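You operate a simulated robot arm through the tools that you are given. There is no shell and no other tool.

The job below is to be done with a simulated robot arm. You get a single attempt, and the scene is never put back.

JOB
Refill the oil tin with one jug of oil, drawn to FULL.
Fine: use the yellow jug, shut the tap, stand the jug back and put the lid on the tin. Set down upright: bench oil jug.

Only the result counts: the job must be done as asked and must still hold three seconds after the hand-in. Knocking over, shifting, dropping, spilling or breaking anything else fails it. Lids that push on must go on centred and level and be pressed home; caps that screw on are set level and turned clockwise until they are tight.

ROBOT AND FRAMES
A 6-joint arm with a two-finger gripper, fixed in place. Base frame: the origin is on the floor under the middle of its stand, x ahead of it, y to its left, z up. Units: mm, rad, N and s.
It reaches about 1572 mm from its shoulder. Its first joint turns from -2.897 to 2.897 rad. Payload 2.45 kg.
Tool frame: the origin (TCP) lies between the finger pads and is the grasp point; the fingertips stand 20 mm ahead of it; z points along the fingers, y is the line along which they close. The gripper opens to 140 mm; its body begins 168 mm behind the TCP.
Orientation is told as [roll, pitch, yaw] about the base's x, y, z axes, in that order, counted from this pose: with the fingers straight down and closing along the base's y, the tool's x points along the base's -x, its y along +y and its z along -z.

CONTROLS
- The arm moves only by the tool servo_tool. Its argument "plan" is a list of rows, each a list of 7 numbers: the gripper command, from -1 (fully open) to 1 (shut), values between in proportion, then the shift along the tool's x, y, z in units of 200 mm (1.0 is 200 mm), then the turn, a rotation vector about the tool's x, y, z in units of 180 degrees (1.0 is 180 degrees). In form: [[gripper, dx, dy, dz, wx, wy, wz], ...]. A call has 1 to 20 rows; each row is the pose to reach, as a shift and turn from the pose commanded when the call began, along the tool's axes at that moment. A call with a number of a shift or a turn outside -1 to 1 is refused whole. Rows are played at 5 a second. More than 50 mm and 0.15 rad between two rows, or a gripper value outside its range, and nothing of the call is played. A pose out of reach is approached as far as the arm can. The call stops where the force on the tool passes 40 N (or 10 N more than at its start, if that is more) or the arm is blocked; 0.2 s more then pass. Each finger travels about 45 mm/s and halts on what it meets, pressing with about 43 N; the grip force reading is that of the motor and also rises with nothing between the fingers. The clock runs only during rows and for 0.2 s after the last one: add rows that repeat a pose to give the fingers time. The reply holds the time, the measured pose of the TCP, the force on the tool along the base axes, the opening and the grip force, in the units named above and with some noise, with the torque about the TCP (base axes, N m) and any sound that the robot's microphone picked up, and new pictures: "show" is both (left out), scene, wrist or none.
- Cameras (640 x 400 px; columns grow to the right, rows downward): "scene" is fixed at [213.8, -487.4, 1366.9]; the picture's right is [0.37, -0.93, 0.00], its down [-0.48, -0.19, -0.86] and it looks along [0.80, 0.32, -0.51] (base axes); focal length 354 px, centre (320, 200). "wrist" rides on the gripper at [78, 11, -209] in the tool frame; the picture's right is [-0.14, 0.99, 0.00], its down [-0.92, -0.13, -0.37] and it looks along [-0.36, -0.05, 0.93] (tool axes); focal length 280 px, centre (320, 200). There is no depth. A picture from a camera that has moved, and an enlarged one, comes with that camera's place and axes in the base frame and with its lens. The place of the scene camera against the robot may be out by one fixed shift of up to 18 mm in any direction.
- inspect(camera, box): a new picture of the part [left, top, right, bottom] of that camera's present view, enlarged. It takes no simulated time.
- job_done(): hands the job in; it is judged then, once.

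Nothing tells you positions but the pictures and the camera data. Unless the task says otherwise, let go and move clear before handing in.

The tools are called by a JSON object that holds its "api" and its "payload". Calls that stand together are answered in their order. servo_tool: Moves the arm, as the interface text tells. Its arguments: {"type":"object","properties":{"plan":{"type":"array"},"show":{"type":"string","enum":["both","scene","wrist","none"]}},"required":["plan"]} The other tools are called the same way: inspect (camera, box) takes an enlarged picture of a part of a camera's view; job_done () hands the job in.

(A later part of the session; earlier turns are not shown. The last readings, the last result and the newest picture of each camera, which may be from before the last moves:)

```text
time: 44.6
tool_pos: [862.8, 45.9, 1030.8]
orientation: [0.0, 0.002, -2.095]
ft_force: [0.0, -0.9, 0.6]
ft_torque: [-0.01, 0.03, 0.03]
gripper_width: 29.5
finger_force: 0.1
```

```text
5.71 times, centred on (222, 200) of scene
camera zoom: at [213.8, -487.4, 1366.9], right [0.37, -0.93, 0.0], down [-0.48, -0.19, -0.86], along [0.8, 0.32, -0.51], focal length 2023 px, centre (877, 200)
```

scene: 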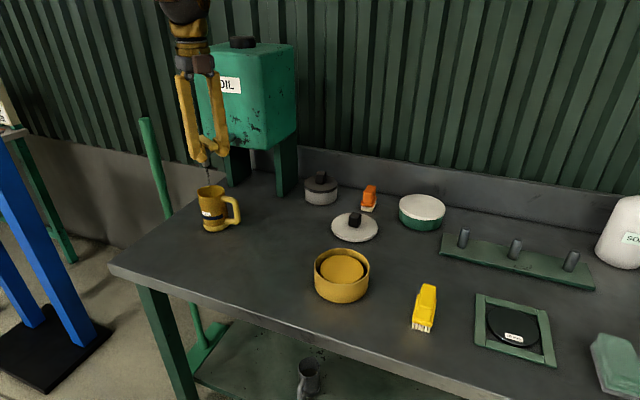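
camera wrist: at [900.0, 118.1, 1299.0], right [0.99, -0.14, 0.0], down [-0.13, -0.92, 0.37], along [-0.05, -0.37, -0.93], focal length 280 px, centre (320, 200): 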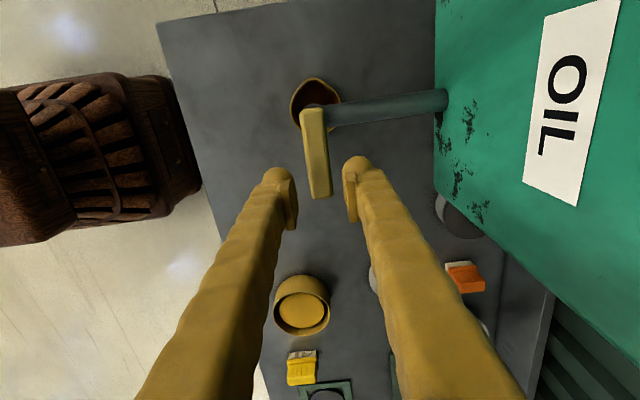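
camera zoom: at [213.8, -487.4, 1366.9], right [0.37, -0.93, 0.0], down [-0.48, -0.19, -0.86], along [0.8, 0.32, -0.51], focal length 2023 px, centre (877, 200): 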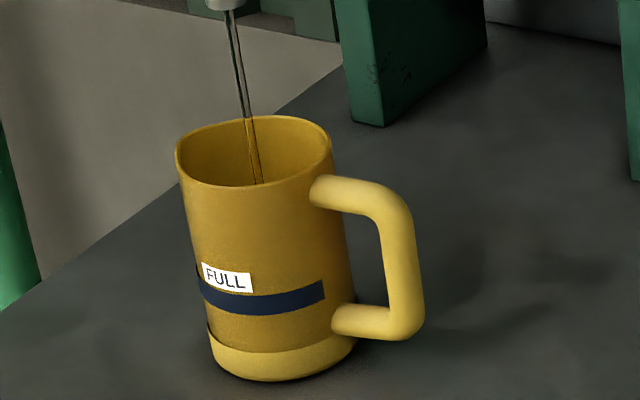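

{"api": "servo_tool", "payload": {"plan": [[0.58, 0, 0, 0, 0, 0, 0], [0.58, 0, 0, 0, 0, 0, 0], [0.58, 0, 0, 0, 0, 0, 0], [0.58, 0, 0, 0, 0, 0, 0], [0.58, 0, 0, 0, 0, 0, 0], [0.58, 0, 0, 0, 0, 0, 0], [0.58, 0, 0, 0, 0, 0, 0], [0.58, 0, 0, 0, 0, 0, 0], [0.58, 0, 0, 0, 0, 0, 0], [0.58, 0, 0, 0, 0, 0, 0], [0.58, 0, 0, 0, 0, 0, 0], [0.58, 0, 0, 0, 0, 0, 0], [0.58, 0, 0, 0, 0, 0, 0], [0.58, 0, 0, 0, 0, 0, 0], [0.58, 0, 0, 0, 0, 0, 0], [0.58, 0, 0, 0, 0, 0, 0], [0.58, 0, 0, 0, 0, 0, 0], [0.58, 0, 0, 0, 0, 0, 0], [0.58, 0, 0, 0, 0, 0, 0], [0.58, 0, 0, 0, 0, 0, 0]], "show": "none"}}

{"api": "inspect", "payload": {"camera": "wrist", "box": [275, 70, 355, 140]}}

{"api": "inspect", "payload": {"camera": "scene", "box": [195, 165, 250, 235]}}

```text
time: 48.8
tool_pos: [864.1, 45.8, 1030.5]
orientation: [0.001, -0.001, -2.095]
ft_force: [0.2, -0.1, -0.7]
ft_torque: [0.03, -0.03, 0.01]
gripper_width: 29.1
finger_force: 0.1
```

```text
5.71 times, centred on (315, 105) of wrist
camera zoom: at [911.7, 109.0, 1239.2], right [0.79, -0.61, 0.0], down [-0.57, -0.73, 0.37], along [-0.23, -0.29, -0.93], focal length 1602 px, centre (349, 743)
```

zoom: 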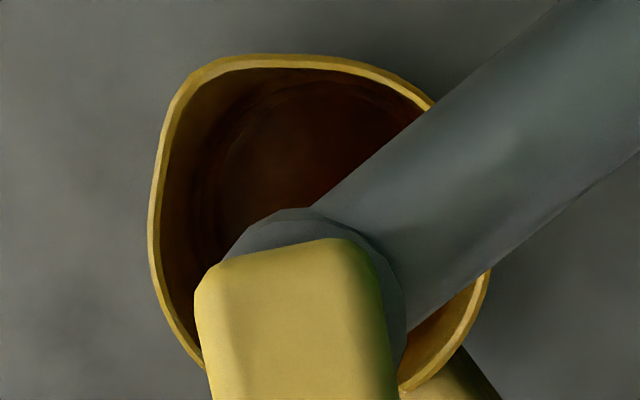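

```text
5.71 times, centred on (222, 200) of scene
camera zoom: at [213.8, -487.4, 1366.9], right [0.37, -0.93, 0.0], down [-0.48, -0.19, -0.86], along [0.8, 0.32, -0.51], focal length 2023 px, centre (877, 200)
```

zoom: 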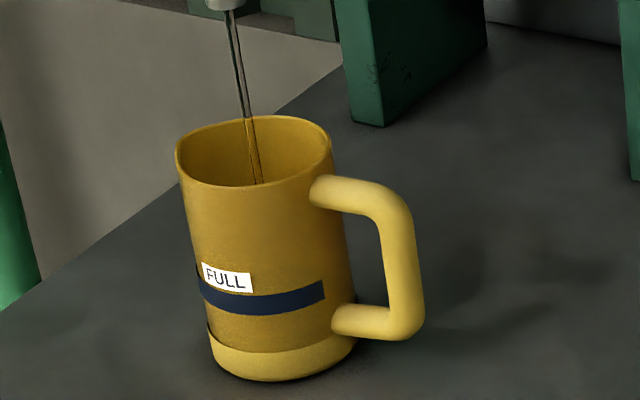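

I shut the tap again and look in from the side to measure.

{"api": "servo_tool", "payload": {"plan": [[0.62, 0.0022, 0.0339, 0, 0, 0, -0.0417], [0.62, 0.0089, 0.0673, 0, 0, 0, -0.0833], [0.62, 0.0198, 0.0995, 0, 0, 0, -0.125], [0.62, 0.0348, 0.13, 0, 0, 0, -0.1667], [0.62, 0.0348, 0.13, 0, 0, 0, -0.1667]], "show": "none"}}

{"api": "servo_tool", "payload": {"plan": [[0.45, 0, 0, -0.2, 0, 0, 0], [0.3, -0.05, -0.02, -0.3, 0, 0, 0], [0, -0.12, -0.04, -0.3, 0, 0.04, 0], [-0.3, -0.2, -0.05, -0.29, 0, 0.085, 0], [-0.6, -0.27, -0.05, -0.28, 0, 0.13, 0], [-1, -0.27, -0.05, -0.28, 0, 0.175, 0], [-1, -0.27, -0.05, -0.28, 0, 0.22, 0], [-1, -0.27, -0.05, -0.28, 0, 0.255, 0], [-1, -0.27, -0.05, -0.28, 0, 0.286, 0], [-1, -0.27, -0.05, -0.28, 0, 0.286, 0]], "show": "both"}}

{"api": "inspect", "payload": {"camera": "wrist", "box": [310, 180, 362, 220]}}

```text
time: 50.0
tool_pos: [888.8, 37.7, 1031.3]
orientation: [0.0, -0.002, -1.57]
ft_force: [0.6, 0.1, 0.6]
ft_torque: [-0.02, 0.02, 0.01]
gripper_width: 26.5
finger_force: 0.1
```

```text
time: 52.2
tool_pos: [879.0, -15.7, 1087.5]
orientation: [0.001, 0.899, -1.57]
ft_force: [-0.5, -1.0, -1.3]
ft_torque: [-0.02, -0.01, 0.01]
gripper_width: 139.8
finger_force: 0.2
camera wrist: at [890.1, -129.1, 1277.5], right [0.99, -0.08, -0.11], down [-0.13, -0.86, -0.49], along [-0.05, 0.5, -0.86], focal length 280 px, centre (320, 200)
```

scene: 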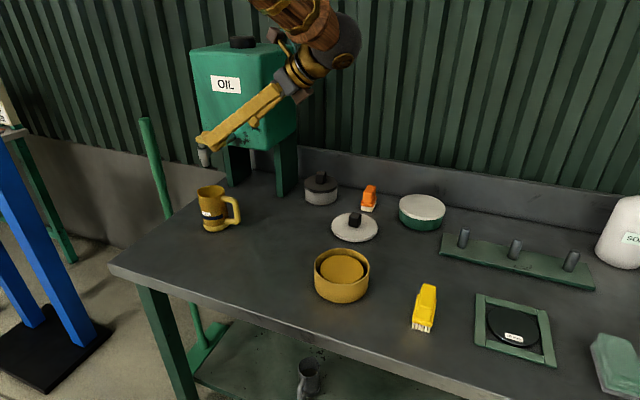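
wrist: 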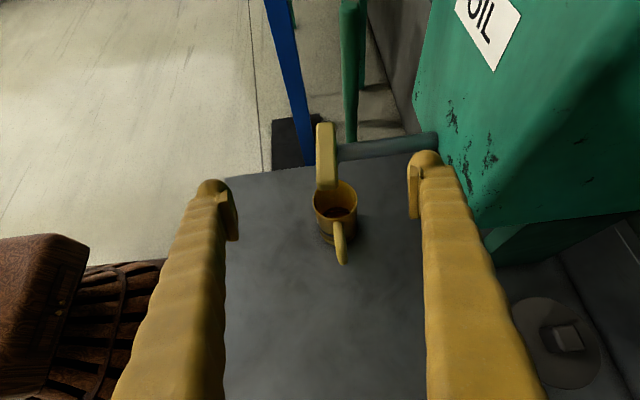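

```text
10.00 times, centred on (336, 200) of wrist
camera zoom: at [890.1, -129.1, 1277.5], right [0.99, -0.08, -0.11], down [-0.13, -0.86, -0.49], along [-0.05, 0.5, -0.86], focal length 2804 px, centre (160, 200)
```

zoom: 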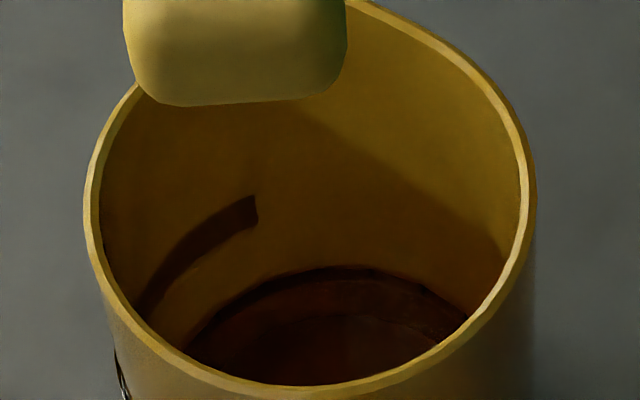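

The oil surface is now about z = 811, the band is centred near z = 830, so about 19 mm is missing (roughly 16 s at this rate). I return to the lever for another 12 to 13 s of flow.

{"api": "servo_tool", "payload": {"plan": [[-0.6, 0.0, 0, -0.1, 0, 0, 0], [-0.2, 0.04, 0.01, -0.05, 0, -0.04, 0], [0.1, 0.08, 0.02, 0.0, 0, -0.085, 0], [0.45, 0.12, 0.03, 0.08, 0, -0.13, 0], [0.45, 0.15, 0.04, 0.15, 0, -0.175, 0], [0.45, 0.1837, 0.05, 0.1989, 0, -0.22, 0], [0.45, 0.1837, 0.05, 0.1989, 0, -0.255, 0], [0.45, 0.1837, 0.05, 0.1989, 0, -0.286, 0], [0.45, 0.1837, 0.05, 0.1989, 0, -0.286, 0]], "show": "wrist"}}

```text
time: 54.2
tool_pos: [889.2, 38.4, 1089.5]
orientation: [-0.001, -0.002, -1.572]
ft_force: [0.1, -0.2, 0.0]
ft_torque: [0.0, 0.03, 0.03]
gripper_width: 38.6
finger_force: 0.1
camera wrist: at [900.0, 118.2, 1299.3], right [0.99, -0.14, 0.0], down [-0.13, -0.92, 0.37], along [-0.05, -0.37, -0.93], focal length 280 px, centre (320, 200)
```

wrist: 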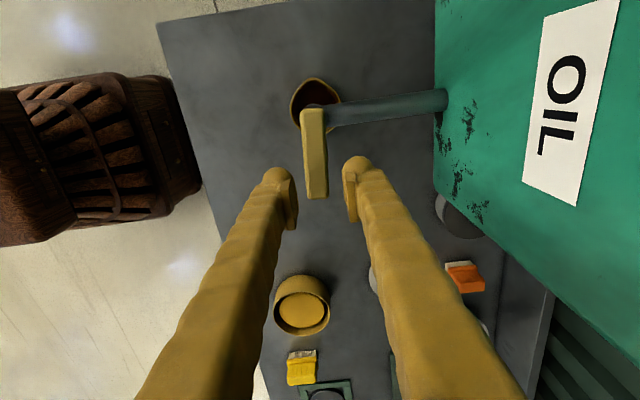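

{"api": "servo_tool", "payload": {"plan": [[0.45, 0, 0, 0.15, 0, 0, 0], [0.45, 0, 0, 0.297, 0, 0, 0], [0.58, 0, 0, 0.297, 0, 0, 0], [0.58, 0, 0, 0.297, 0, 0, 0], [0.58, 0.0022, -0.0339, 0.297, 0, 0, 0.0417], [0.58, 0.0089, -0.0673, 0.297, 0, 0, 0.0833], [0.58, 0.0198, -0.0995, 0.297, 0, 0, 0.125], [0.58, 0.0348, -0.13, 0.297, 0, 0, 0.1667], [0.58, 0.0348, -0.13, 0.297, 0, 0, 0.1667], [0.58, 0.0348, -0.13, 0.297, 0, 0, 0.1667], [0.58, 0.0348, -0.13, 0.297, 0, 0, 0.1667], [0.58, 0.0348, -0.13, 0.297, 0, 0, 0.1667], [0.58, 0.0348, -0.13, 0.297, 0, 0, 0.1667], [0.58, 0.0348, -0.13, 0.297, 0, 0, 0.1667], [0.58, 0.0348, -0.13, 0.297, 0, 0, 0.1667], [0.58, 0.0348, -0.13, 0.297, 0, 0, 0.1667], [0.58, 0.0348, -0.13, 0.297, 0, 0, 0.1667], [0.58, 0.0348, -0.13, 0.297, 0, 0, 0.1667], [0.58, 0.0348, -0.13, 0.297, 0, 0, 0.1667], [0.58, 0.0348, -0.13, 0.297, 0, 0, 0.1667]], "show": "scene"}}

{"api": "inspect", "payload": {"camera": "scene", "box": [190, 140, 250, 235]}}

```text
time: 58.4
tool_pos: [861.7, 44.6, 1030.5]
orientation: [0.001, 0.0, -2.095]
ft_force: [0.6, 0.0, -0.6]
ft_torque: [0.01, 0.02, 0.02]
gripper_width: 29.3
finger_force: 0.0
```

scene: 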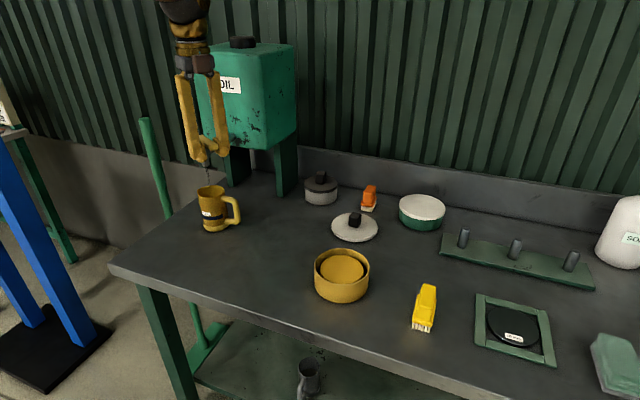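

```text
4.21 times, centred on (220, 188) of scene
camera zoom: at [213.8, -487.4, 1366.9], right [0.37, -0.93, 0.0], down [-0.48, -0.19, -0.86], along [0.8, 0.32, -0.51], focal length 1490 px, centre (741, 253)
```

zoom: 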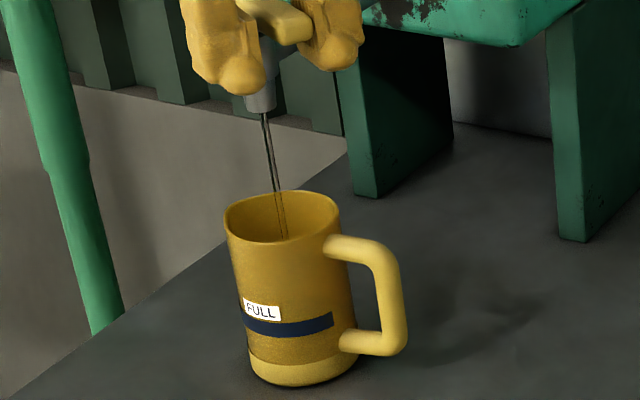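

The stream runs on. I hold two more stretches of 4 s.

{"api": "servo_tool", "payload": {"plan": [[0.58, 0, 0, 0, 0, 0, 0], [0.58, 0, 0, 0, 0, 0, 0], [0.58, 0, 0, 0, 0, 0, 0], [0.58, 0, 0, 0, 0, 0, 0], [0.58, 0, 0, 0, 0, 0, 0], [0.58, 0, 0, 0, 0, 0, 0], [0.58, 0, 0, 0, 0, 0, 0], [0.58, 0, 0, 0, 0, 0, 0], [0.58, 0, 0, 0, 0, 0, 0], [0.58, 0, 0, 0, 0, 0, 0], [0.58, 0, 0, 0, 0, 0, 0], [0.58, 0, 0, 0, 0, 0, 0], [0.58, 0, 0, 0, 0, 0, 0], [0.58, 0, 0, 0, 0, 0, 0], [0.58, 0, 0, 0, 0, 0, 0], [0.58, 0, 0, 0, 0, 0, 0], [0.58, 0, 0, 0, 0, 0, 0], [0.58, 0, 0, 0, 0, 0, 0], [0.58, 0, 0, 0, 0, 0, 0], [0.58, 0, 0, 0, 0, 0, 0]], "show": "none"}}

{"api": "servo_tool", "payload": {"plan": [[0.58, 0, 0, 0, 0, 0, 0], [0.58, 0, 0, 0, 0, 0, 0], [0.58, 0, 0, 0, 0, 0, 0], [0.58, 0, 0, 0, 0, 0, 0], [0.58, 0, 0, 0, 0, 0, 0], [0.58, 0, 0, 0, 0, 0, 0], [0.58, 0, 0, 0, 0, 0, 0], [0.58, 0, 0, 0, 0, 0, 0], [0.58, 0, 0, 0, 0, 0, 0], [0.58, 0, 0, 0, 0, 0, 0], [0.58, 0, 0, 0, 0, 0, 0], [0.58, 0, 0, 0, 0, 0, 0], [0.58, 0, 0, 0, 0, 0, 0], [0.58, 0, 0, 0, 0, 0, 0], [0.58, 0, 0, 0, 0, 0, 0], [0.58, 0, 0, 0, 0, 0, 0], [0.58, 0, 0, 0, 0, 0, 0], [0.58, 0, 0, 0, 0, 0, 0]], "show": "none"}}

{"api": "inspect", "payload": {"camera": "wrist", "box": [275, 70, 355, 140]}}

```text
time: 62.6
tool_pos: [862.3, 46.2, 1031.1]
orientation: [0.0, 0.0, -2.094]
ft_force: [-0.4, -0.6, 0.2]
ft_torque: [0.01, 0.01, -0.01]
gripper_width: 29.4
finger_force: 0.0
```

```text
time: 66.4
tool_pos: [863.5, 45.1, 1031.7]
orientation: [0.0, 0.001, -2.094]
ft_force: [-0.5, 0.0, 0.5]
ft_torque: [0.0, 0.0, -0.01]
gripper_width: 29.4
finger_force: 0.1
```

```text
5.71 times, centred on (315, 105) of wrist
camera zoom: at [911.4, 108.7, 1239.7], right [0.79, -0.61, 0.0], down [-0.57, -0.73, 0.37], along [-0.23, -0.29, -0.93], focal length 1602 px, centre (349, 743)
```

zoom: 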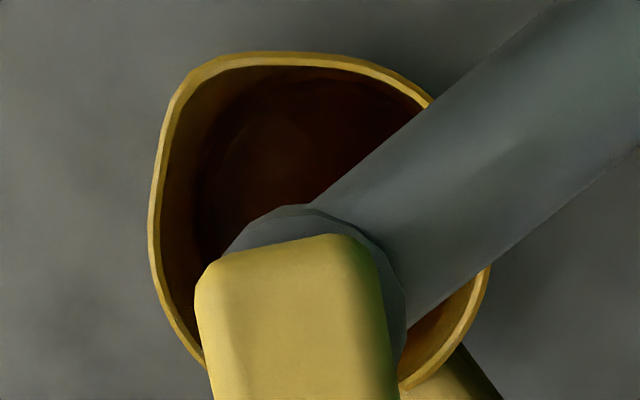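

I shut the tap and check the level against the band.

{"api": "servo_tool", "payload": {"plan": [[0.62, 0.0022, 0.0339, 0, 0, 0, -0.0417], [0.62, 0.0089, 0.0673, 0, 0, 0, -0.0833], [0.62, 0.0198, 0.0995, 0, 0, 0, -0.125], [0.62, 0.0348, 0.13, 0, 0, 0, -0.1667], [0.62, 0.0348, 0.13, 0, 0, 0, -0.1667]], "show": "none"}}

{"api": "servo_tool", "payload": {"plan": [[0.45, 0, 0, -0.2, 0, 0, 0], [0.3, -0.05, -0.02, -0.3, 0, 0, 0], [0, -0.12, -0.04, -0.3, 0, 0.04, 0], [-0.3, -0.2, -0.05, -0.29, 0, 0.085, 0], [-0.6, -0.27, -0.05, -0.28, 0, 0.13, 0], [-1, -0.27, -0.05, -0.28, 0, 0.175, 0], [-1, -0.27, -0.05, -0.28, 0, 0.22, 0], [-1, -0.27, -0.05, -0.28, 0, 0.255, 0], [-1, -0.27, -0.05, -0.28, 0, 0.286, 0], [-1, -0.27, -0.05, -0.28, 0, 0.286, 0]], "show": "wrist"}}

{"api": "inspect", "payload": {"camera": "wrist", "box": [310, 180, 362, 220]}}

{"api": "inspect", "payload": {"camera": "scene", "box": [190, 140, 250, 235]}}

```text
time: 67.6
tool_pos: [889.2, 38.2, 1030.6]
orientation: [0.0, -0.001, -1.568]
ft_force: [0.1, -0.1, -0.5]
ft_torque: [0.01, -0.02, 0.01]
gripper_width: 26.8
finger_force: 0.0
```

```text
time: 69.8
tool_pos: [879.2, -14.7, 1087.3]
orientation: [-0.001, 0.899, -1.571]
ft_force: [-0.1, 0.0, 0.4]
ft_torque: [-0.02, -0.05, 0.0]
gripper_width: 140.0
finger_force: 0.1
camera wrist: at [890.4, -128.9, 1278.3], right [0.99, -0.08, -0.11], down [-0.13, -0.86, -0.49], along [-0.05, 0.5, -0.86], focal length 280 px, centre (320, 200)
```

wrist: 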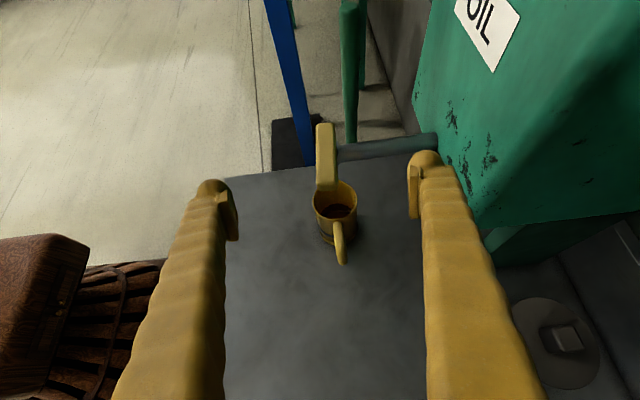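

```text
10.00 times, centred on (336, 200) of wrist
camera zoom: at [890.4, -128.9, 1278.3], right [0.99, -0.08, -0.11], down [-0.13, -0.86, -0.49], along [-0.05, 0.5, -0.86], focal length 2804 px, centre (160, 200)
```

zoom: 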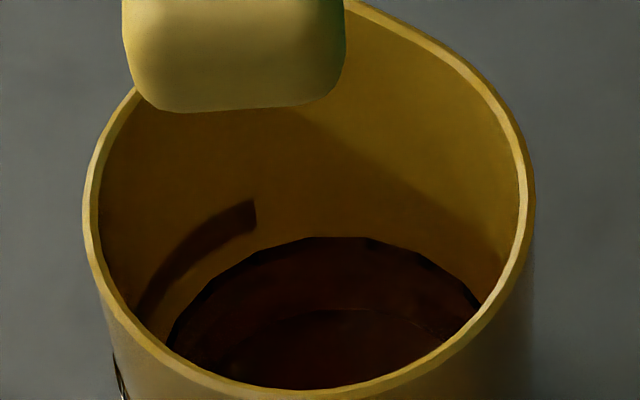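

```text
4.21 times, centred on (220, 188) of scene
camera zoom: at [213.8, -487.4, 1366.9], right [0.37, -0.93, 0.0], down [-0.48, -0.19, -0.86], along [0.8, 0.32, -0.51], focal length 1490 px, centre (741, 253)
```

zoom: 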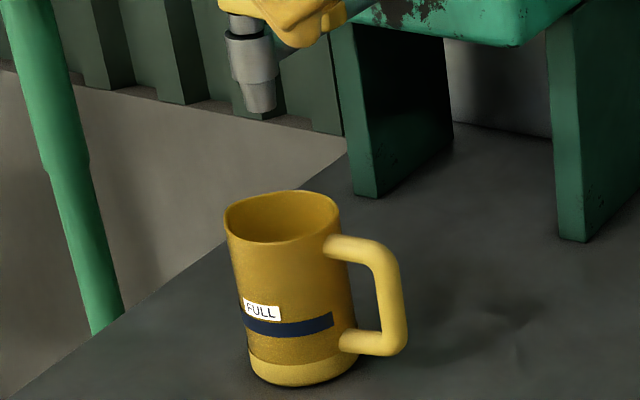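

The oil is a few millimetres below the band. I zoom in on the band from the outside to fix its height exactly.

{"api": "inspect", "payload": {"camera": "scene", "box": [192, 184, 248, 234]}}

{"api": "inspect", "payload": {"camera": "wrist", "box": [306, 178, 366, 268]}}

{"api": "inspect", "payload": {"camera": "wrist", "box": [322, 196, 346, 212]}}

```text
8.00 times, centred on (220, 209) of scene
camera zoom: at [213.8, -487.4, 1366.9], right [0.37, -0.93, 0.0], down [-0.48, -0.19, -0.86], along [0.8, 0.32, -0.51], focal length 2832 px, centre (1120, 128)
```

zoom: 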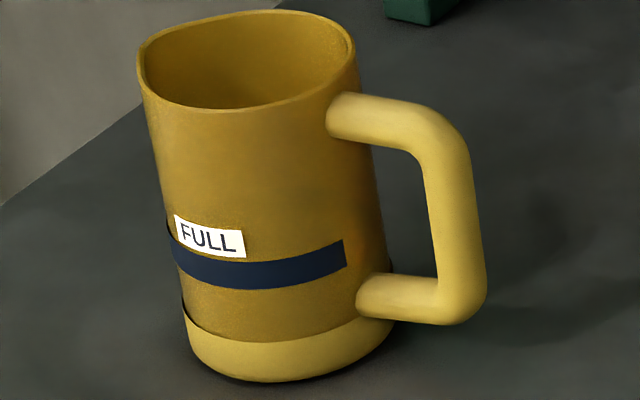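

```text
4.44 times, centred on (336, 223) of wrist
camera zoom: at [890.4, -128.9, 1278.3], right [0.99, -0.08, -0.11], down [-0.13, -0.86, -0.49], along [-0.05, 0.5, -0.86], focal length 1246 px, centre (249, 98)
```

zoom: 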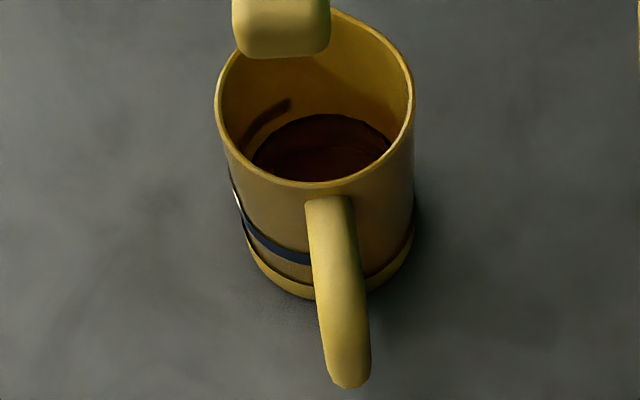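

```text
16.00 times, centred on (334, 204) of wrist
camera zoom: at [890.4, -128.9, 1278.3], right [0.99, -0.08, -0.11], down [-0.13, -0.86, -0.49], along [-0.05, 0.5, -0.86], focal length 4486 px, centre (96, 136)
```

zoom: 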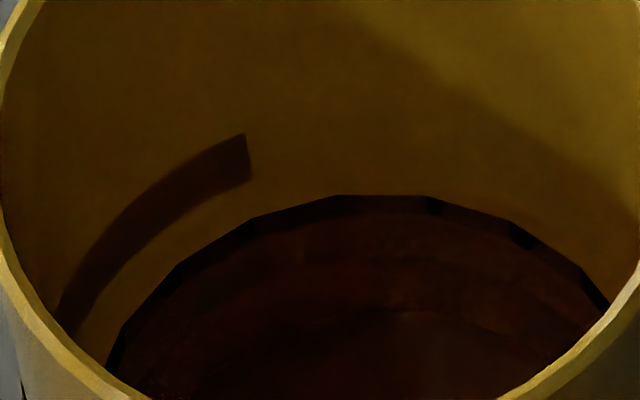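

Seen in the same view, the oil surface needs about 7 mm more to reach the middle of the band. I run about 5.5 s more.

{"api": "servo_tool", "payload": {"plan": [[-0.6, 0.0, 0, -0.1, 0, 0, 0], [-0.2, 0.04, 0.01, -0.05, 0, -0.04, 0], [0.1, 0.08, 0.02, 0.0, 0, -0.085, 0], [0.45, 0.12, 0.03, 0.08, 0, -0.13, 0], [0.45, 0.15, 0.04, 0.15, 0, -0.175, 0], [0.45, 0.1837, 0.05, 0.1989, 0, -0.22, 0], [0.45, 0.1837, 0.05, 0.1989, 0, -0.255, 0], [0.45, 0.1837, 0.05, 0.1989, 0, -0.286, 0], [0.45, 0.1837, 0.05, 0.1989, 0, -0.286, 0]], "show": "none"}}

{"api": "servo_tool", "payload": {"plan": [[0.45, 0, 0, 0.15, 0, 0, 0], [0.45, 0, 0, 0.297, 0, 0, 0], [0.58, 0, 0, 0.297, 0, 0, 0], [0.58, 0, 0, 0.297, 0, 0, 0], [0.58, 0.0022, -0.0339, 0.297, 0, 0, 0.0417], [0.58, 0.0089, -0.0673, 0.297, 0, 0, 0.0833], [0.58, 0.0198, -0.0995, 0.297, 0, 0, 0.125], [0.58, 0.0348, -0.13, 0.297, 0, 0, 0.1667], [0.58, 0.0348, -0.13, 0.297, 0, 0, 0.1667], [0.58, 0.0348, -0.13, 0.297, 0, 0, 0.1667], [0.58, 0.0348, -0.13, 0.297, 0, 0, 0.1667], [0.58, 0.0348, -0.13, 0.297, 0, 0, 0.1667], [0.58, 0.0348, -0.13, 0.297, 0, 0, 0.1667], [0.58, 0.0348, -0.13, 0.297, 0, 0, 0.1667], [0.58, 0.0348, -0.13, 0.297, 0, 0, 0.1667], [0.58, 0.0348, -0.13, 0.297, 0, 0, 0.1667], [0.58, 0.0348, -0.13, 0.297, 0, 0, 0.1667], [0.58, 0.0348, -0.13, 0.297, 0, 0, 0.1667], [0.58, 0.0348, -0.13, 0.297, 0, 0, 0.1667], [0.58, 0.0348, -0.13, 0.297, 0, 0, 0.1667]], "show": "scene"}}

{"api": "inspect", "payload": {"camera": "scene", "box": [190, 140, 250, 235]}}

```text
time: 71.8
tool_pos: [888.9, 37.4, 1091.4]
orientation: [-0.001, -0.002, -1.571]
ft_force: [-0.5, 0.3, 0.4]
ft_torque: [-0.03, -0.02, 0.0]
gripper_width: 38.4
finger_force: 0.0
```

```text
time: 76.0
tool_pos: [862.4, 45.8, 1031.7]
orientation: [-0.001, 0.0, -2.093]
ft_force: [-0.8, 0.3, 0.0]
ft_torque: [-0.01, -0.01, -0.02]
gripper_width: 29.6
finger_force: 0.1
```

scene: 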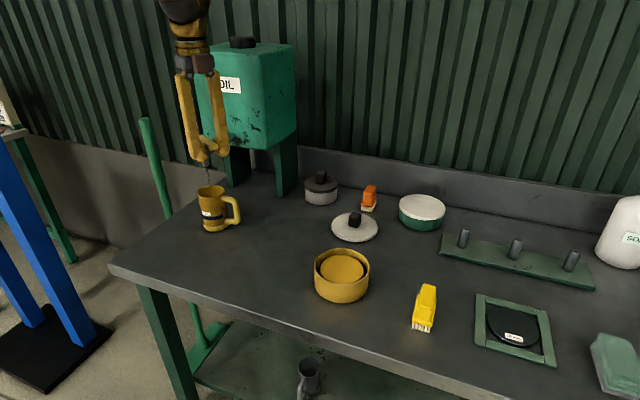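

```text
4.21 times, centred on (220, 188) of scene
camera zoom: at [213.8, -487.4, 1366.9], right [0.37, -0.93, 0.0], down [-0.48, -0.19, -0.86], along [0.8, 0.32, -0.51], focal length 1490 px, centre (741, 253)
```

zoom: 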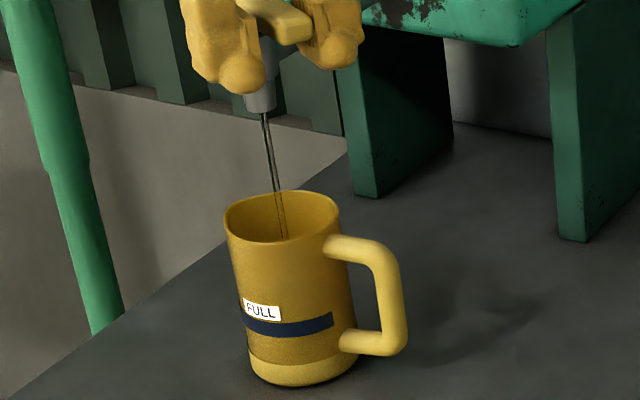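

I finish the flow with 9 more rows and then shut the tap fully in the same call.

{"api": "servo_tool", "payload": {"plan": [[0.58, 0, 0, 0, 0, 0, 0], [0.58, 0, 0, 0, 0, 0, 0], [0.58, 0, 0, 0, 0, 0, 0], [0.58, 0, 0, 0, 0, 0, 0], [0.58, 0, 0, 0, 0, 0, 0], [0.58, 0, 0, 0, 0, 0, 0], [0.58, 0, 0, 0, 0, 0, 0], [0.58, 0, 0, 0, 0, 0, 0], [0.58, 0, 0, 0, 0, 0, 0], [0.6, 0.0022, 0.0339, 0, 0, 0, -0.0417], [0.62, 0.0089, 0.0673, 0, 0, 0, -0.0833], [0.62, 0.0198, 0.0995, 0, 0, 0, -0.125], [0.62, 0.0348, 0.13, 0, 0, 0, -0.1667], [0.62, 0.0419, 0.1416, 0, 0, 0, -0.1833], [0.62, 0.0419, 0.1416, 0, 0, 0, -0.1833]], "show": "both"}}

{"api": "inspect", "payload": {"camera": "wrist", "box": [270, 70, 370, 240]}}

{"api": "inspect", "payload": {"camera": "scene", "box": [185, 120, 265, 240]}}

```text
time: 79.2
tool_pos: [891.3, 39.1, 1030.5]
orientation: [0.0, 0.002, -1.515]
ft_force: [0.4, 0.3, 0.2]
ft_torque: [-0.01, 0.0, 0.02]
gripper_width: 26.6
finger_force: 0.0
camera wrist: at [898.7, 118.4, 1240.3], right [1.0, -0.08, 0.0], down [-0.08, -0.93, 0.37], along [-0.03, -0.37, -0.93], focal length 280 px, centre (320, 200)
```

scene: 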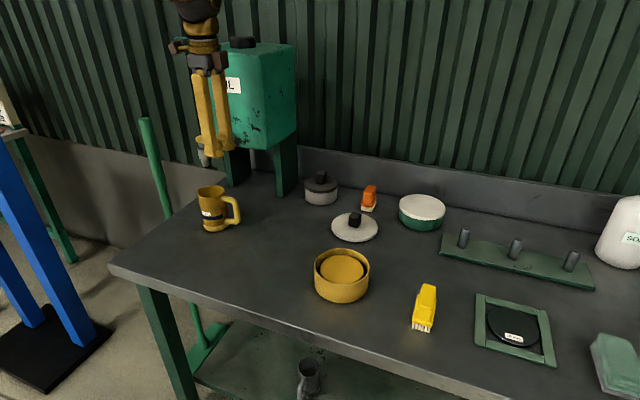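
wrist: 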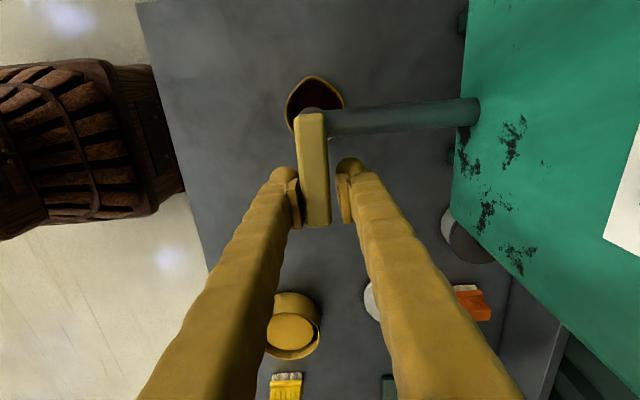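

```text
2.35 times, centred on (320, 155) of wrist
camera zoom: at [898.7, 118.4, 1240.3], right [1.0, -0.08, 0.0], down [-0.08, -0.93, 0.37], along [-0.03, -0.37, -0.93], focal length 660 px, centre (320, 306)
```

zoom: 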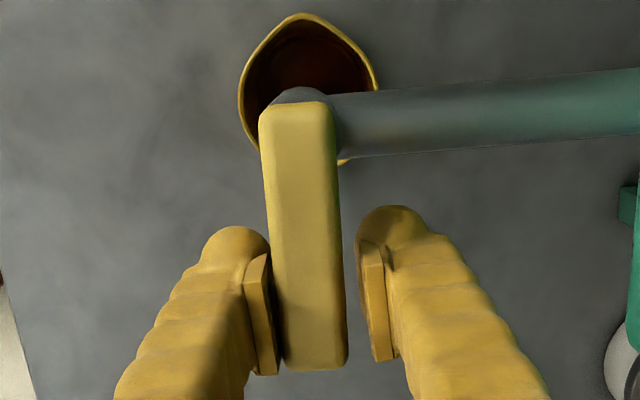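

```text
3.33 times, centred on (225, 180) of scene
camera zoom: at [213.8, -487.4, 1366.9], right [0.37, -0.93, 0.0], down [-0.48, -0.19, -0.86], along [0.8, 0.32, -0.51], focal length 1180 px, centre (637, 267)
```

zoom: 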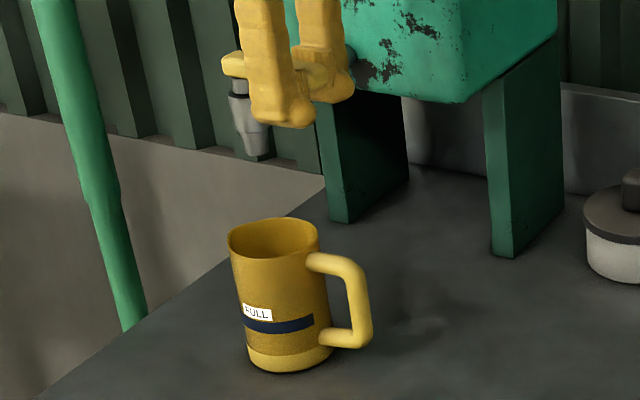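

The lever is square to the pipe again and the stream has stopped. I open the fingers off the lever, lift, and check the level.

{"api": "servo_tool", "payload": {"plan": [[0.5, 0, 0, 0, 0, 0, 0], [0.45, 0, 0.012, 0, 0, 0, 0], [0.45, 0, 0.012, -0.15, 0, 0, 0], [0.45, 0, 0.0, -0.3, 0, 0, 0.0177], [0.45, 0, 0.0, -0.3, 0, 0, 0.0177]], "show": "wrist"}}

{"api": "servo_tool", "payload": {"plan": [[0.3, -0.05, -0.03, 0, 0, 0, 0], [0, -0.12, -0.05, 0, 0, 0.04, 0], [-0.3, -0.2, -0.06, 0.01, 0, 0.085, 0], [-0.6, -0.27, -0.065, 0.02, 0, 0.13, 0], [-1, -0.27, -0.065, 0.02, 0, 0.175, 0], [-1, -0.27, -0.065, 0.02, 0, 0.22, 0], [-1, -0.27, -0.065, 0.02, 0, 0.255, 0], [-1, -0.27, -0.065, 0.02, 0, 0.286, 0], [-1, -0.27, -0.065, 0.02, 0, 0.286, 0]], "show": "wrist"}}

{"api": "inspect", "payload": {"camera": "wrist", "box": [310, 180, 362, 220]}}

{"api": "inspect", "payload": {"camera": "wrist", "box": [322, 196, 346, 212]}}

```text
time: 80.4
tool_pos: [892.0, 38.9, 1091.5]
orientation: [0.001, 0.001, -1.575]
ft_force: [0.4, 0.1, -0.1]
ft_torque: [0.04, -0.01, -0.03]
gripper_width: 38.7
finger_force: 0.1
camera wrist: at [902.6, 118.5, 1300.9], right [0.99, -0.14, 0.0], down [-0.13, -0.92, 0.37], along [-0.05, -0.37, -0.93], focal length 280 px, centre (320, 200)
```

wrist: 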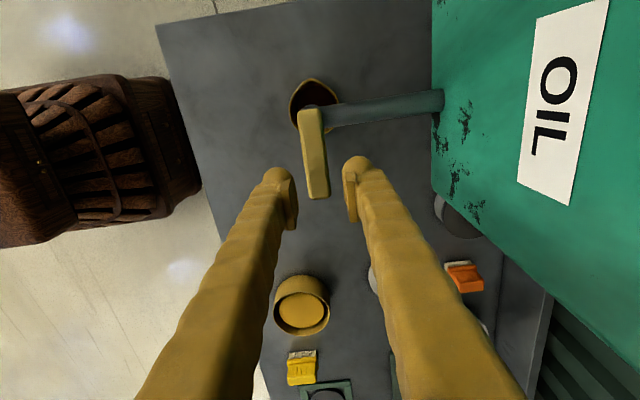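

```text
time: 82.4
tool_pos: [878.3, -14.6, 1087.7]
orientation: [-0.001, 0.9, -1.574]
ft_force: [0.1, 0.4, 0.3]
ft_torque: [-0.01, -0.01, 0.02]
gripper_width: 140.4
finger_force: 0.0
camera wrist: at [889.1, -129.0, 1278.8], right [0.99, -0.09, -0.11], down [-0.13, -0.86, -0.49], along [-0.05, 0.5, -0.86], focal length 280 px, centre (320, 200)
```

wrist: 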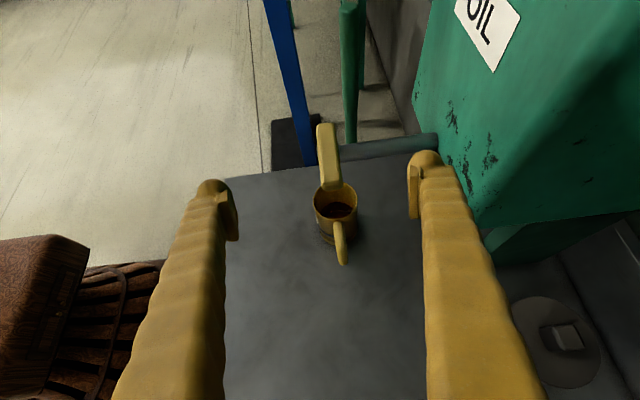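

```text
10.00 times, centred on (336, 200) of wrist
camera zoom: at [889.1, -129.0, 1278.8], right [0.99, -0.09, -0.11], down [-0.13, -0.86, -0.49], along [-0.05, 0.5, -0.86], focal length 2804 px, centre (160, 200)
```

zoom: 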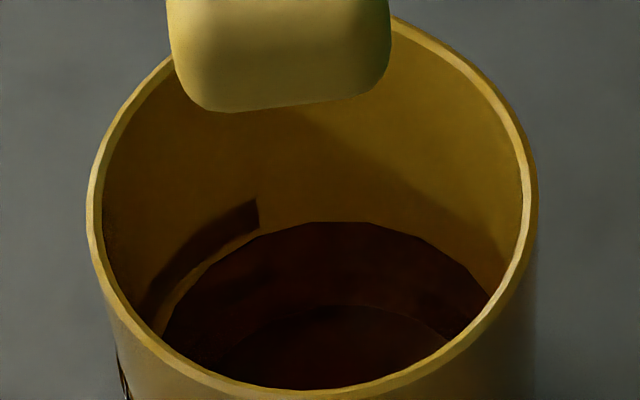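

```text
16.00 times, centred on (334, 204) of wrist
camera zoom: at [889.1, -129.0, 1278.8], right [0.99, -0.09, -0.11], down [-0.13, -0.86, -0.49], along [-0.05, 0.5, -0.86], focal length 4486 px, centre (96, 136)
```

zoom: 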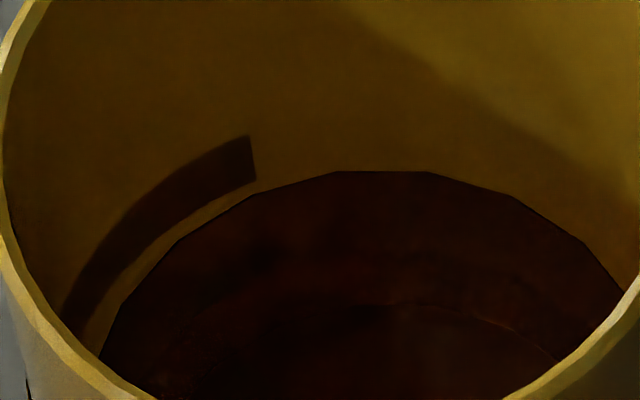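

The oil edge now lies just under the band's middle as seen from inside. I zoom in further to verify before deciding on a top-up.

{"api": "inspect", "payload": {"camera": "wrist", "box": [312, 214, 344, 254]}}

{"api": "inspect", "payload": {"camera": "wrist", "box": [308, 176, 368, 260]}}

{"api": "inspect", "payload": {"camera": "scene", "box": [204, 206, 236, 234]}}

```text
10.00 times, centred on (328, 234) of wrist
camera zoom: at [889.1, -129.0, 1278.8], right [0.99, -0.09, -0.11], down [-0.13, -0.86, -0.49], along [-0.05, 0.5, -0.86], focal length 2804 px, centre (240, -140)
```

zoom: 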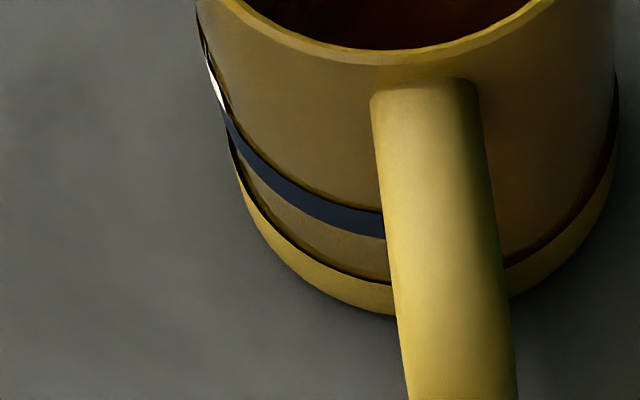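

```text
4.76 times, centred on (338, 218) of wrist
camera zoom: at [889.1, -129.0, 1278.8], right [0.99, -0.09, -0.11], down [-0.13, -0.86, -0.49], along [-0.05, 0.5, -0.86], focal length 1335 px, centre (234, 114)
```

zoom: 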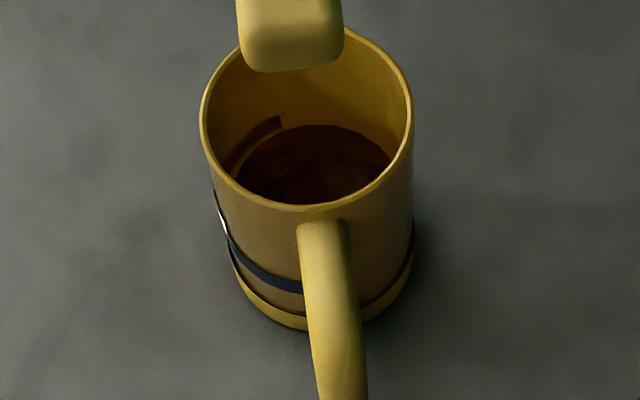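

```text
14.29 times, centred on (220, 220) of scene
camera zoom: at [213.8, -487.4, 1366.9], right [0.37, -0.93, 0.0], down [-0.48, -0.19, -0.86], along [0.8, 0.32, -0.51], focal length 5057 px, centre (1749, -86)
```

zoom: 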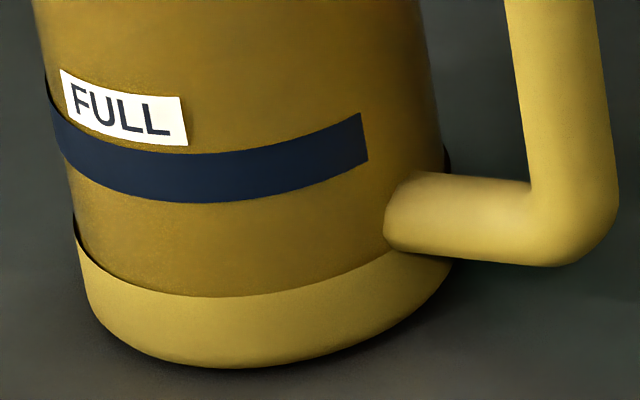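

Measured in the same view, the oil (z ≈ 828) is about 3 mm below the band's middle (z ≈ 831.5). I make one short top-up of about 2 s.

{"api": "servo_tool", "payload": {"plan": [[-0.6, 0.0, 0, -0.1, 0, 0, 0], [-0.2, 0.04, 0.01, -0.05, 0, -0.04, 0], [0.1, 0.08, 0.02, 0.0, 0, -0.085, 0], [0.45, 0.12, 0.03, 0.08, 0, -0.13, 0], [0.45, 0.15, 0.04, 0.15, 0, -0.175, 0], [0.45, 0.1837, 0.0535, 0.1989, 0, -0.22, 0], [0.45, 0.1837, 0.0535, 0.1989, 0, -0.255, 0], [0.45, 0.1837, 0.0535, 0.1989, 0, -0.286, 0], [0.45, 0.1837, 0.0535, 0.1989, 0, -0.286, 0]], "show": "wrist"}}

```text
time: 84.4
tool_pos: [889.6, 39.8, 1091.9]
orientation: [0.0, -0.002, -1.573]
ft_force: [-0.4, 1.1, 0.7]
ft_torque: [-0.02, 0.01, 0.0]
gripper_width: 38.5
finger_force: 0.0
camera wrist: at [900.4, 118.3, 1300.6], right [0.99, -0.14, 0.0], down [-0.13, -0.92, 0.37], along [-0.05, -0.37, -0.93], focal length 280 px, centre (320, 200)
```

wrist: 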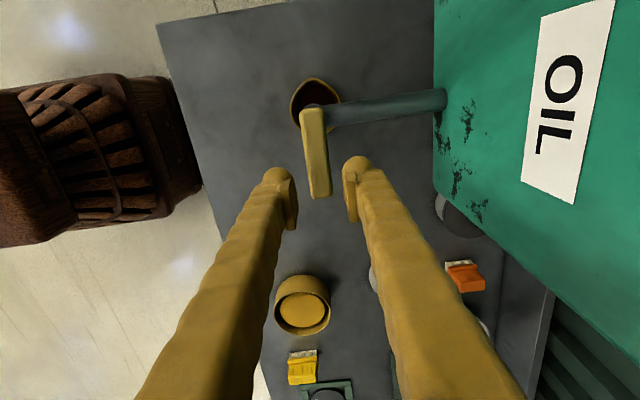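

{"api": "servo_tool", "payload": {"plan": [[0.45, 0, 0, 0.15, 0, 0, 0], [0.45, 0, 0, 0.3, 0, 0, 0], [0.58, 0, 0, 0.3, 0, 0, 0], [0.58, 0.0022, -0.0339, 0.3, 0, 0, 0.0417], [0.58, 0.0089, -0.0673, 0.3, 0, 0, 0.0833], [0.58, 0.0198, -0.0995, 0.3, 0, 0, 0.125], [0.58, 0.0348, -0.13, 0.3, 0, 0, 0.1667], [0.58, 0.0348, -0.13, 0.3, 0, 0, 0.1667], [0.58, 0.0348, -0.13, 0.3, 0, 0, 0.1667], [0.58, 0.0348, -0.13, 0.3, 0, 0, 0.1667], [0.58, 0.0348, -0.13, 0.3, 0, 0, 0.1667], [0.58, 0.0348, -0.13, 0.3, 0, 0, 0.1667], [0.58, 0.0348, -0.13, 0.3, 0, 0, 0.1667], [0.58, 0.0348, -0.13, 0.3, 0, 0, 0.1667], [0.6, 0.0198, -0.0995, 0.3, 0, 0, 0.125], [0.62, 0.0089, -0.0673, 0.3, 0, 0, 0.0833], [0.62, 0.0022, -0.0339, 0.3, 0, 0, 0.0417], [0.62, 0, 0, 0.3, 0, 0, 0], [0.62, 0.0005, 0.0136, 0.3, 0, 0, -0.0167], [0.62, 0.0005, 0.0136, 0.3, 0, 0, -0.0167]], "show": "wrist"}}

{"api": "inspect", "payload": {"camera": "wrist", "box": [270, 70, 370, 240]}}

{"api": "inspect", "payload": {"camera": "scene", "box": [190, 140, 250, 235]}}

```text
time: 88.6
tool_pos: [892.8, 38.5, 1031.2]
orientation: [0.001, 0.001, -1.52]
ft_force: [-0.8, 0.3, -0.4]
ft_torque: [-0.03, 0.01, -0.03]
gripper_width: 26.3
finger_force: 0.1
camera wrist: at [899.3, 118.5, 1240.3], right [1.0, -0.09, 0.0], down [-0.08, -0.93, 0.37], along [-0.03, -0.37, -0.93], focal length 280 px, centre (320, 200)
```

wrist: 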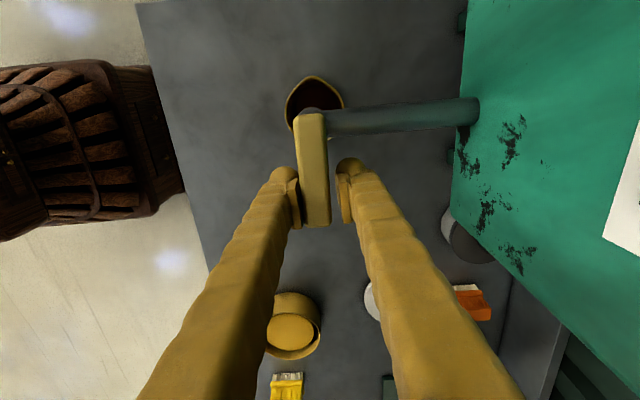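

```text
2.35 times, centred on (320, 155) of wrist
camera zoom: at [899.3, 118.5, 1240.3], right [1.0, -0.09, 0.0], down [-0.08, -0.93, 0.37], along [-0.03, -0.37, -0.93], focal length 660 px, centre (320, 306)
```

zoom: 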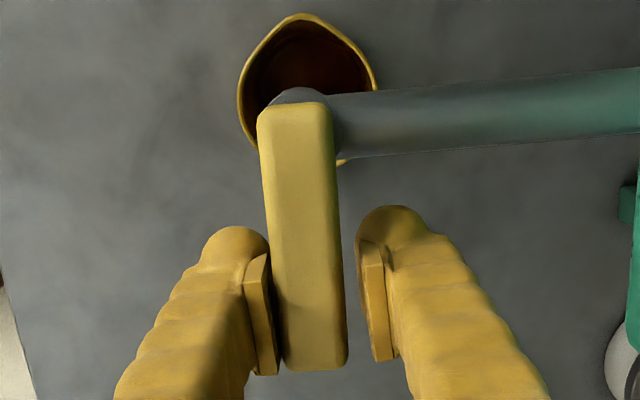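

```text
4.21 times, centred on (220, 188) of scene
camera zoom: at [213.8, -487.4, 1366.9], right [0.37, -0.93, 0.0], down [-0.48, -0.19, -0.86], along [0.8, 0.32, -0.51], focal length 1490 px, centre (741, 253)
```

zoom: 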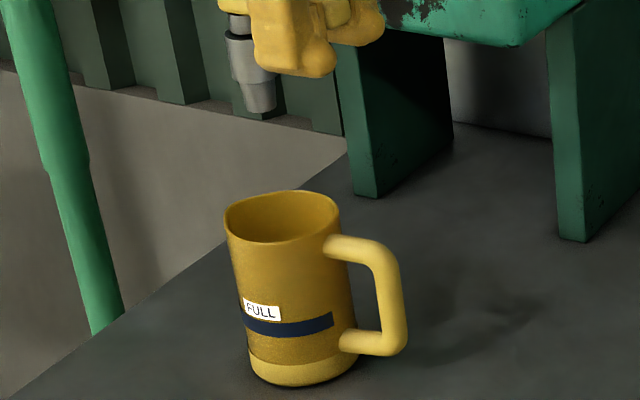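

Tap shut again, lever square to the pipe. I lift off and take a final look at the level.

{"api": "servo_tool", "payload": {"plan": [[0.5, 0, 0, 0, 0, 0, 0], [0.45, 0, 0.012, 0, 0, 0, 0], [0.45, 0, 0.012, -0.15, 0, 0, 0], [0.45, 0, 0.0, -0.3, 0, 0, 0.0167], [0.45, 0, 0.0, -0.3, 0, 0, 0.0167]], "show": "none"}}

{"api": "servo_tool", "payload": {"plan": [[0.3, -0.05, -0.03, 0, 0, 0, 0], [0, -0.12, -0.05, 0, 0, 0.04, 0], [-0.3, -0.2, -0.06, 0.01, 0, 0.085, 0], [-0.6, -0.27, -0.067, 0.02, 0, 0.13, 0], [-1, -0.27, -0.067, 0.02, 0, 0.175, 0], [-1, -0.27, -0.067, 0.02, 0, 0.22, 0], [-1, -0.27, -0.067, 0.02, 0, 0.255, 0], [-1, -0.27, -0.067, 0.02, 0, 0.286, 0], [-1, -0.27, -0.067, 0.02, 0, 0.286, 0]], "show": "wrist"}}

{"api": "inspect", "payload": {"camera": "wrist", "box": [310, 180, 362, 220]}}

{"api": "inspect", "payload": {"camera": "wrist", "box": [322, 196, 346, 212]}}

{"api": "inspect", "payload": {"camera": "wrist", "box": [300, 110, 450, 200]}}

```text
time: 89.8
tool_pos: [891.5, 38.8, 1092.3]
orientation: [0.0, 0.0, -1.572]
ft_force: [-0.1, 0.3, 0.4]
ft_torque: [0.03, -0.01, -0.01]
gripper_width: 38.2
finger_force: 0.1
```

```text
time: 91.8
tool_pos: [877.8, -15.7, 1087.5]
orientation: [0.0, 0.899, -1.574]
ft_force: [-0.9, -0.2, -0.3]
ft_torque: [-0.01, 0.0, 0.0]
gripper_width: 140.2
finger_force: 0.1
camera wrist: at [889.2, -129.2, 1278.6], right [0.99, -0.09, -0.11], down [-0.13, -0.86, -0.49], along [-0.05, 0.5, -0.86], focal length 280 px, centre (320, 200)
```

wrist: 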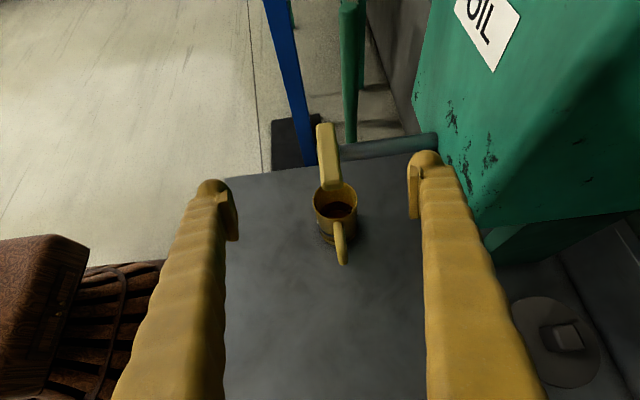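

```text
10.00 times, centred on (336, 200) of wrist
camera zoom: at [889.2, -129.2, 1278.6], right [0.99, -0.09, -0.11], down [-0.13, -0.86, -0.49], along [-0.05, 0.5, -0.86], focal length 2804 px, centre (160, 200)
```

zoom: 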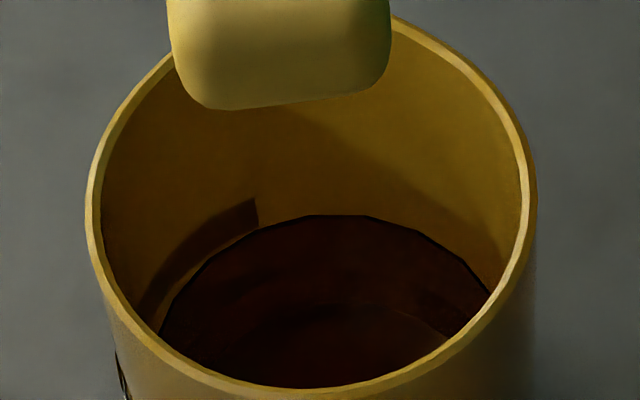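

```text
16.00 times, centred on (334, 204) of wrist
camera zoom: at [889.2, -129.2, 1278.6], right [0.99, -0.09, -0.11], down [-0.13, -0.86, -0.49], along [-0.05, 0.5, -0.86], focal length 4486 px, centre (96, 136)
```

zoom: 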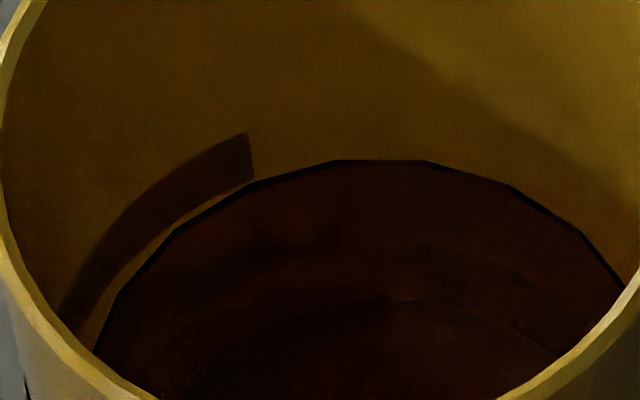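

```text
4.27 times, centred on (375, 155) of wrist
camera zoom: at [889.2, -129.2, 1278.6], right [0.99, -0.09, -0.11], down [-0.13, -0.86, -0.49], along [-0.05, 0.5, -0.86], focal length 1196 px, centre (85, 392)
```

zoom: 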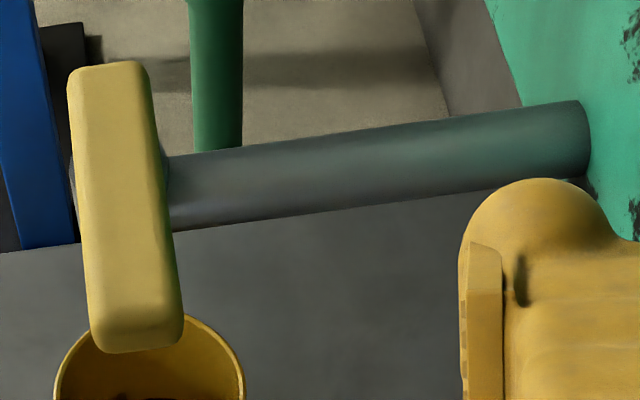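

The oil surface now sits at the middle of the FULL band and the lever is shut. I go back behind the handle to take up the jug.

{"api": "servo_tool", "payload": {"plan": [[-0.57, -0.14, 0.0645, -0.176, 0, 0, 0], [-0.57, -0.3, 0.0645, -0.05, 0, 0.03, 0], [-0.57, -0.48, 0.0645, 0.1, 0, 0.06, 0], [-0.57, -0.66, 0.0645, 0.24, 0, 0.09, 0], [-0.57, -0.839, 0.0645, 0.38, 0, 0.1028, 0], [-0.57, -0.839, 0.0645, 0.38, 0, 0.1028, 0]], "show": "both"}}

```text
time: 93.2
tool_pos: [889.2, -60.8, 911.1]
orientation: [0.002, 1.223, -1.572]
ft_force: [0.2, -0.2, -0.3]
ft_torque: [0.01, -0.01, -0.01]
gripper_width: 109.9
finger_force: 0.1
camera wrist: at [900.4, -228.1, 1054.8], right [0.99, -0.05, -0.13], down [-0.13, -0.66, -0.74], along [-0.05, 0.75, -0.66], focal length 280 px, centre (320, 200)
```

scene: 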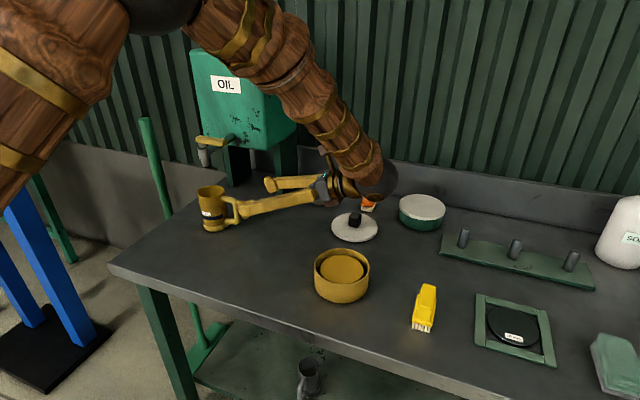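
wrist: 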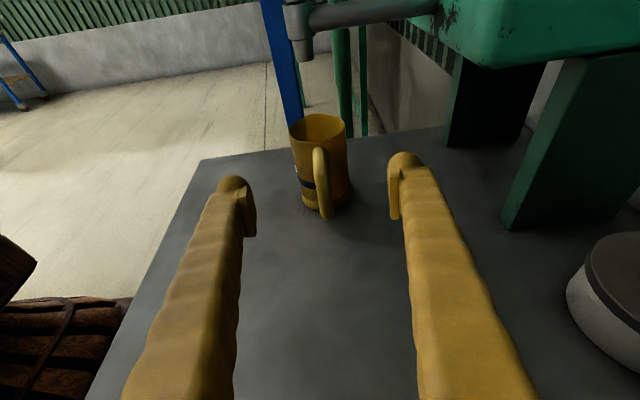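

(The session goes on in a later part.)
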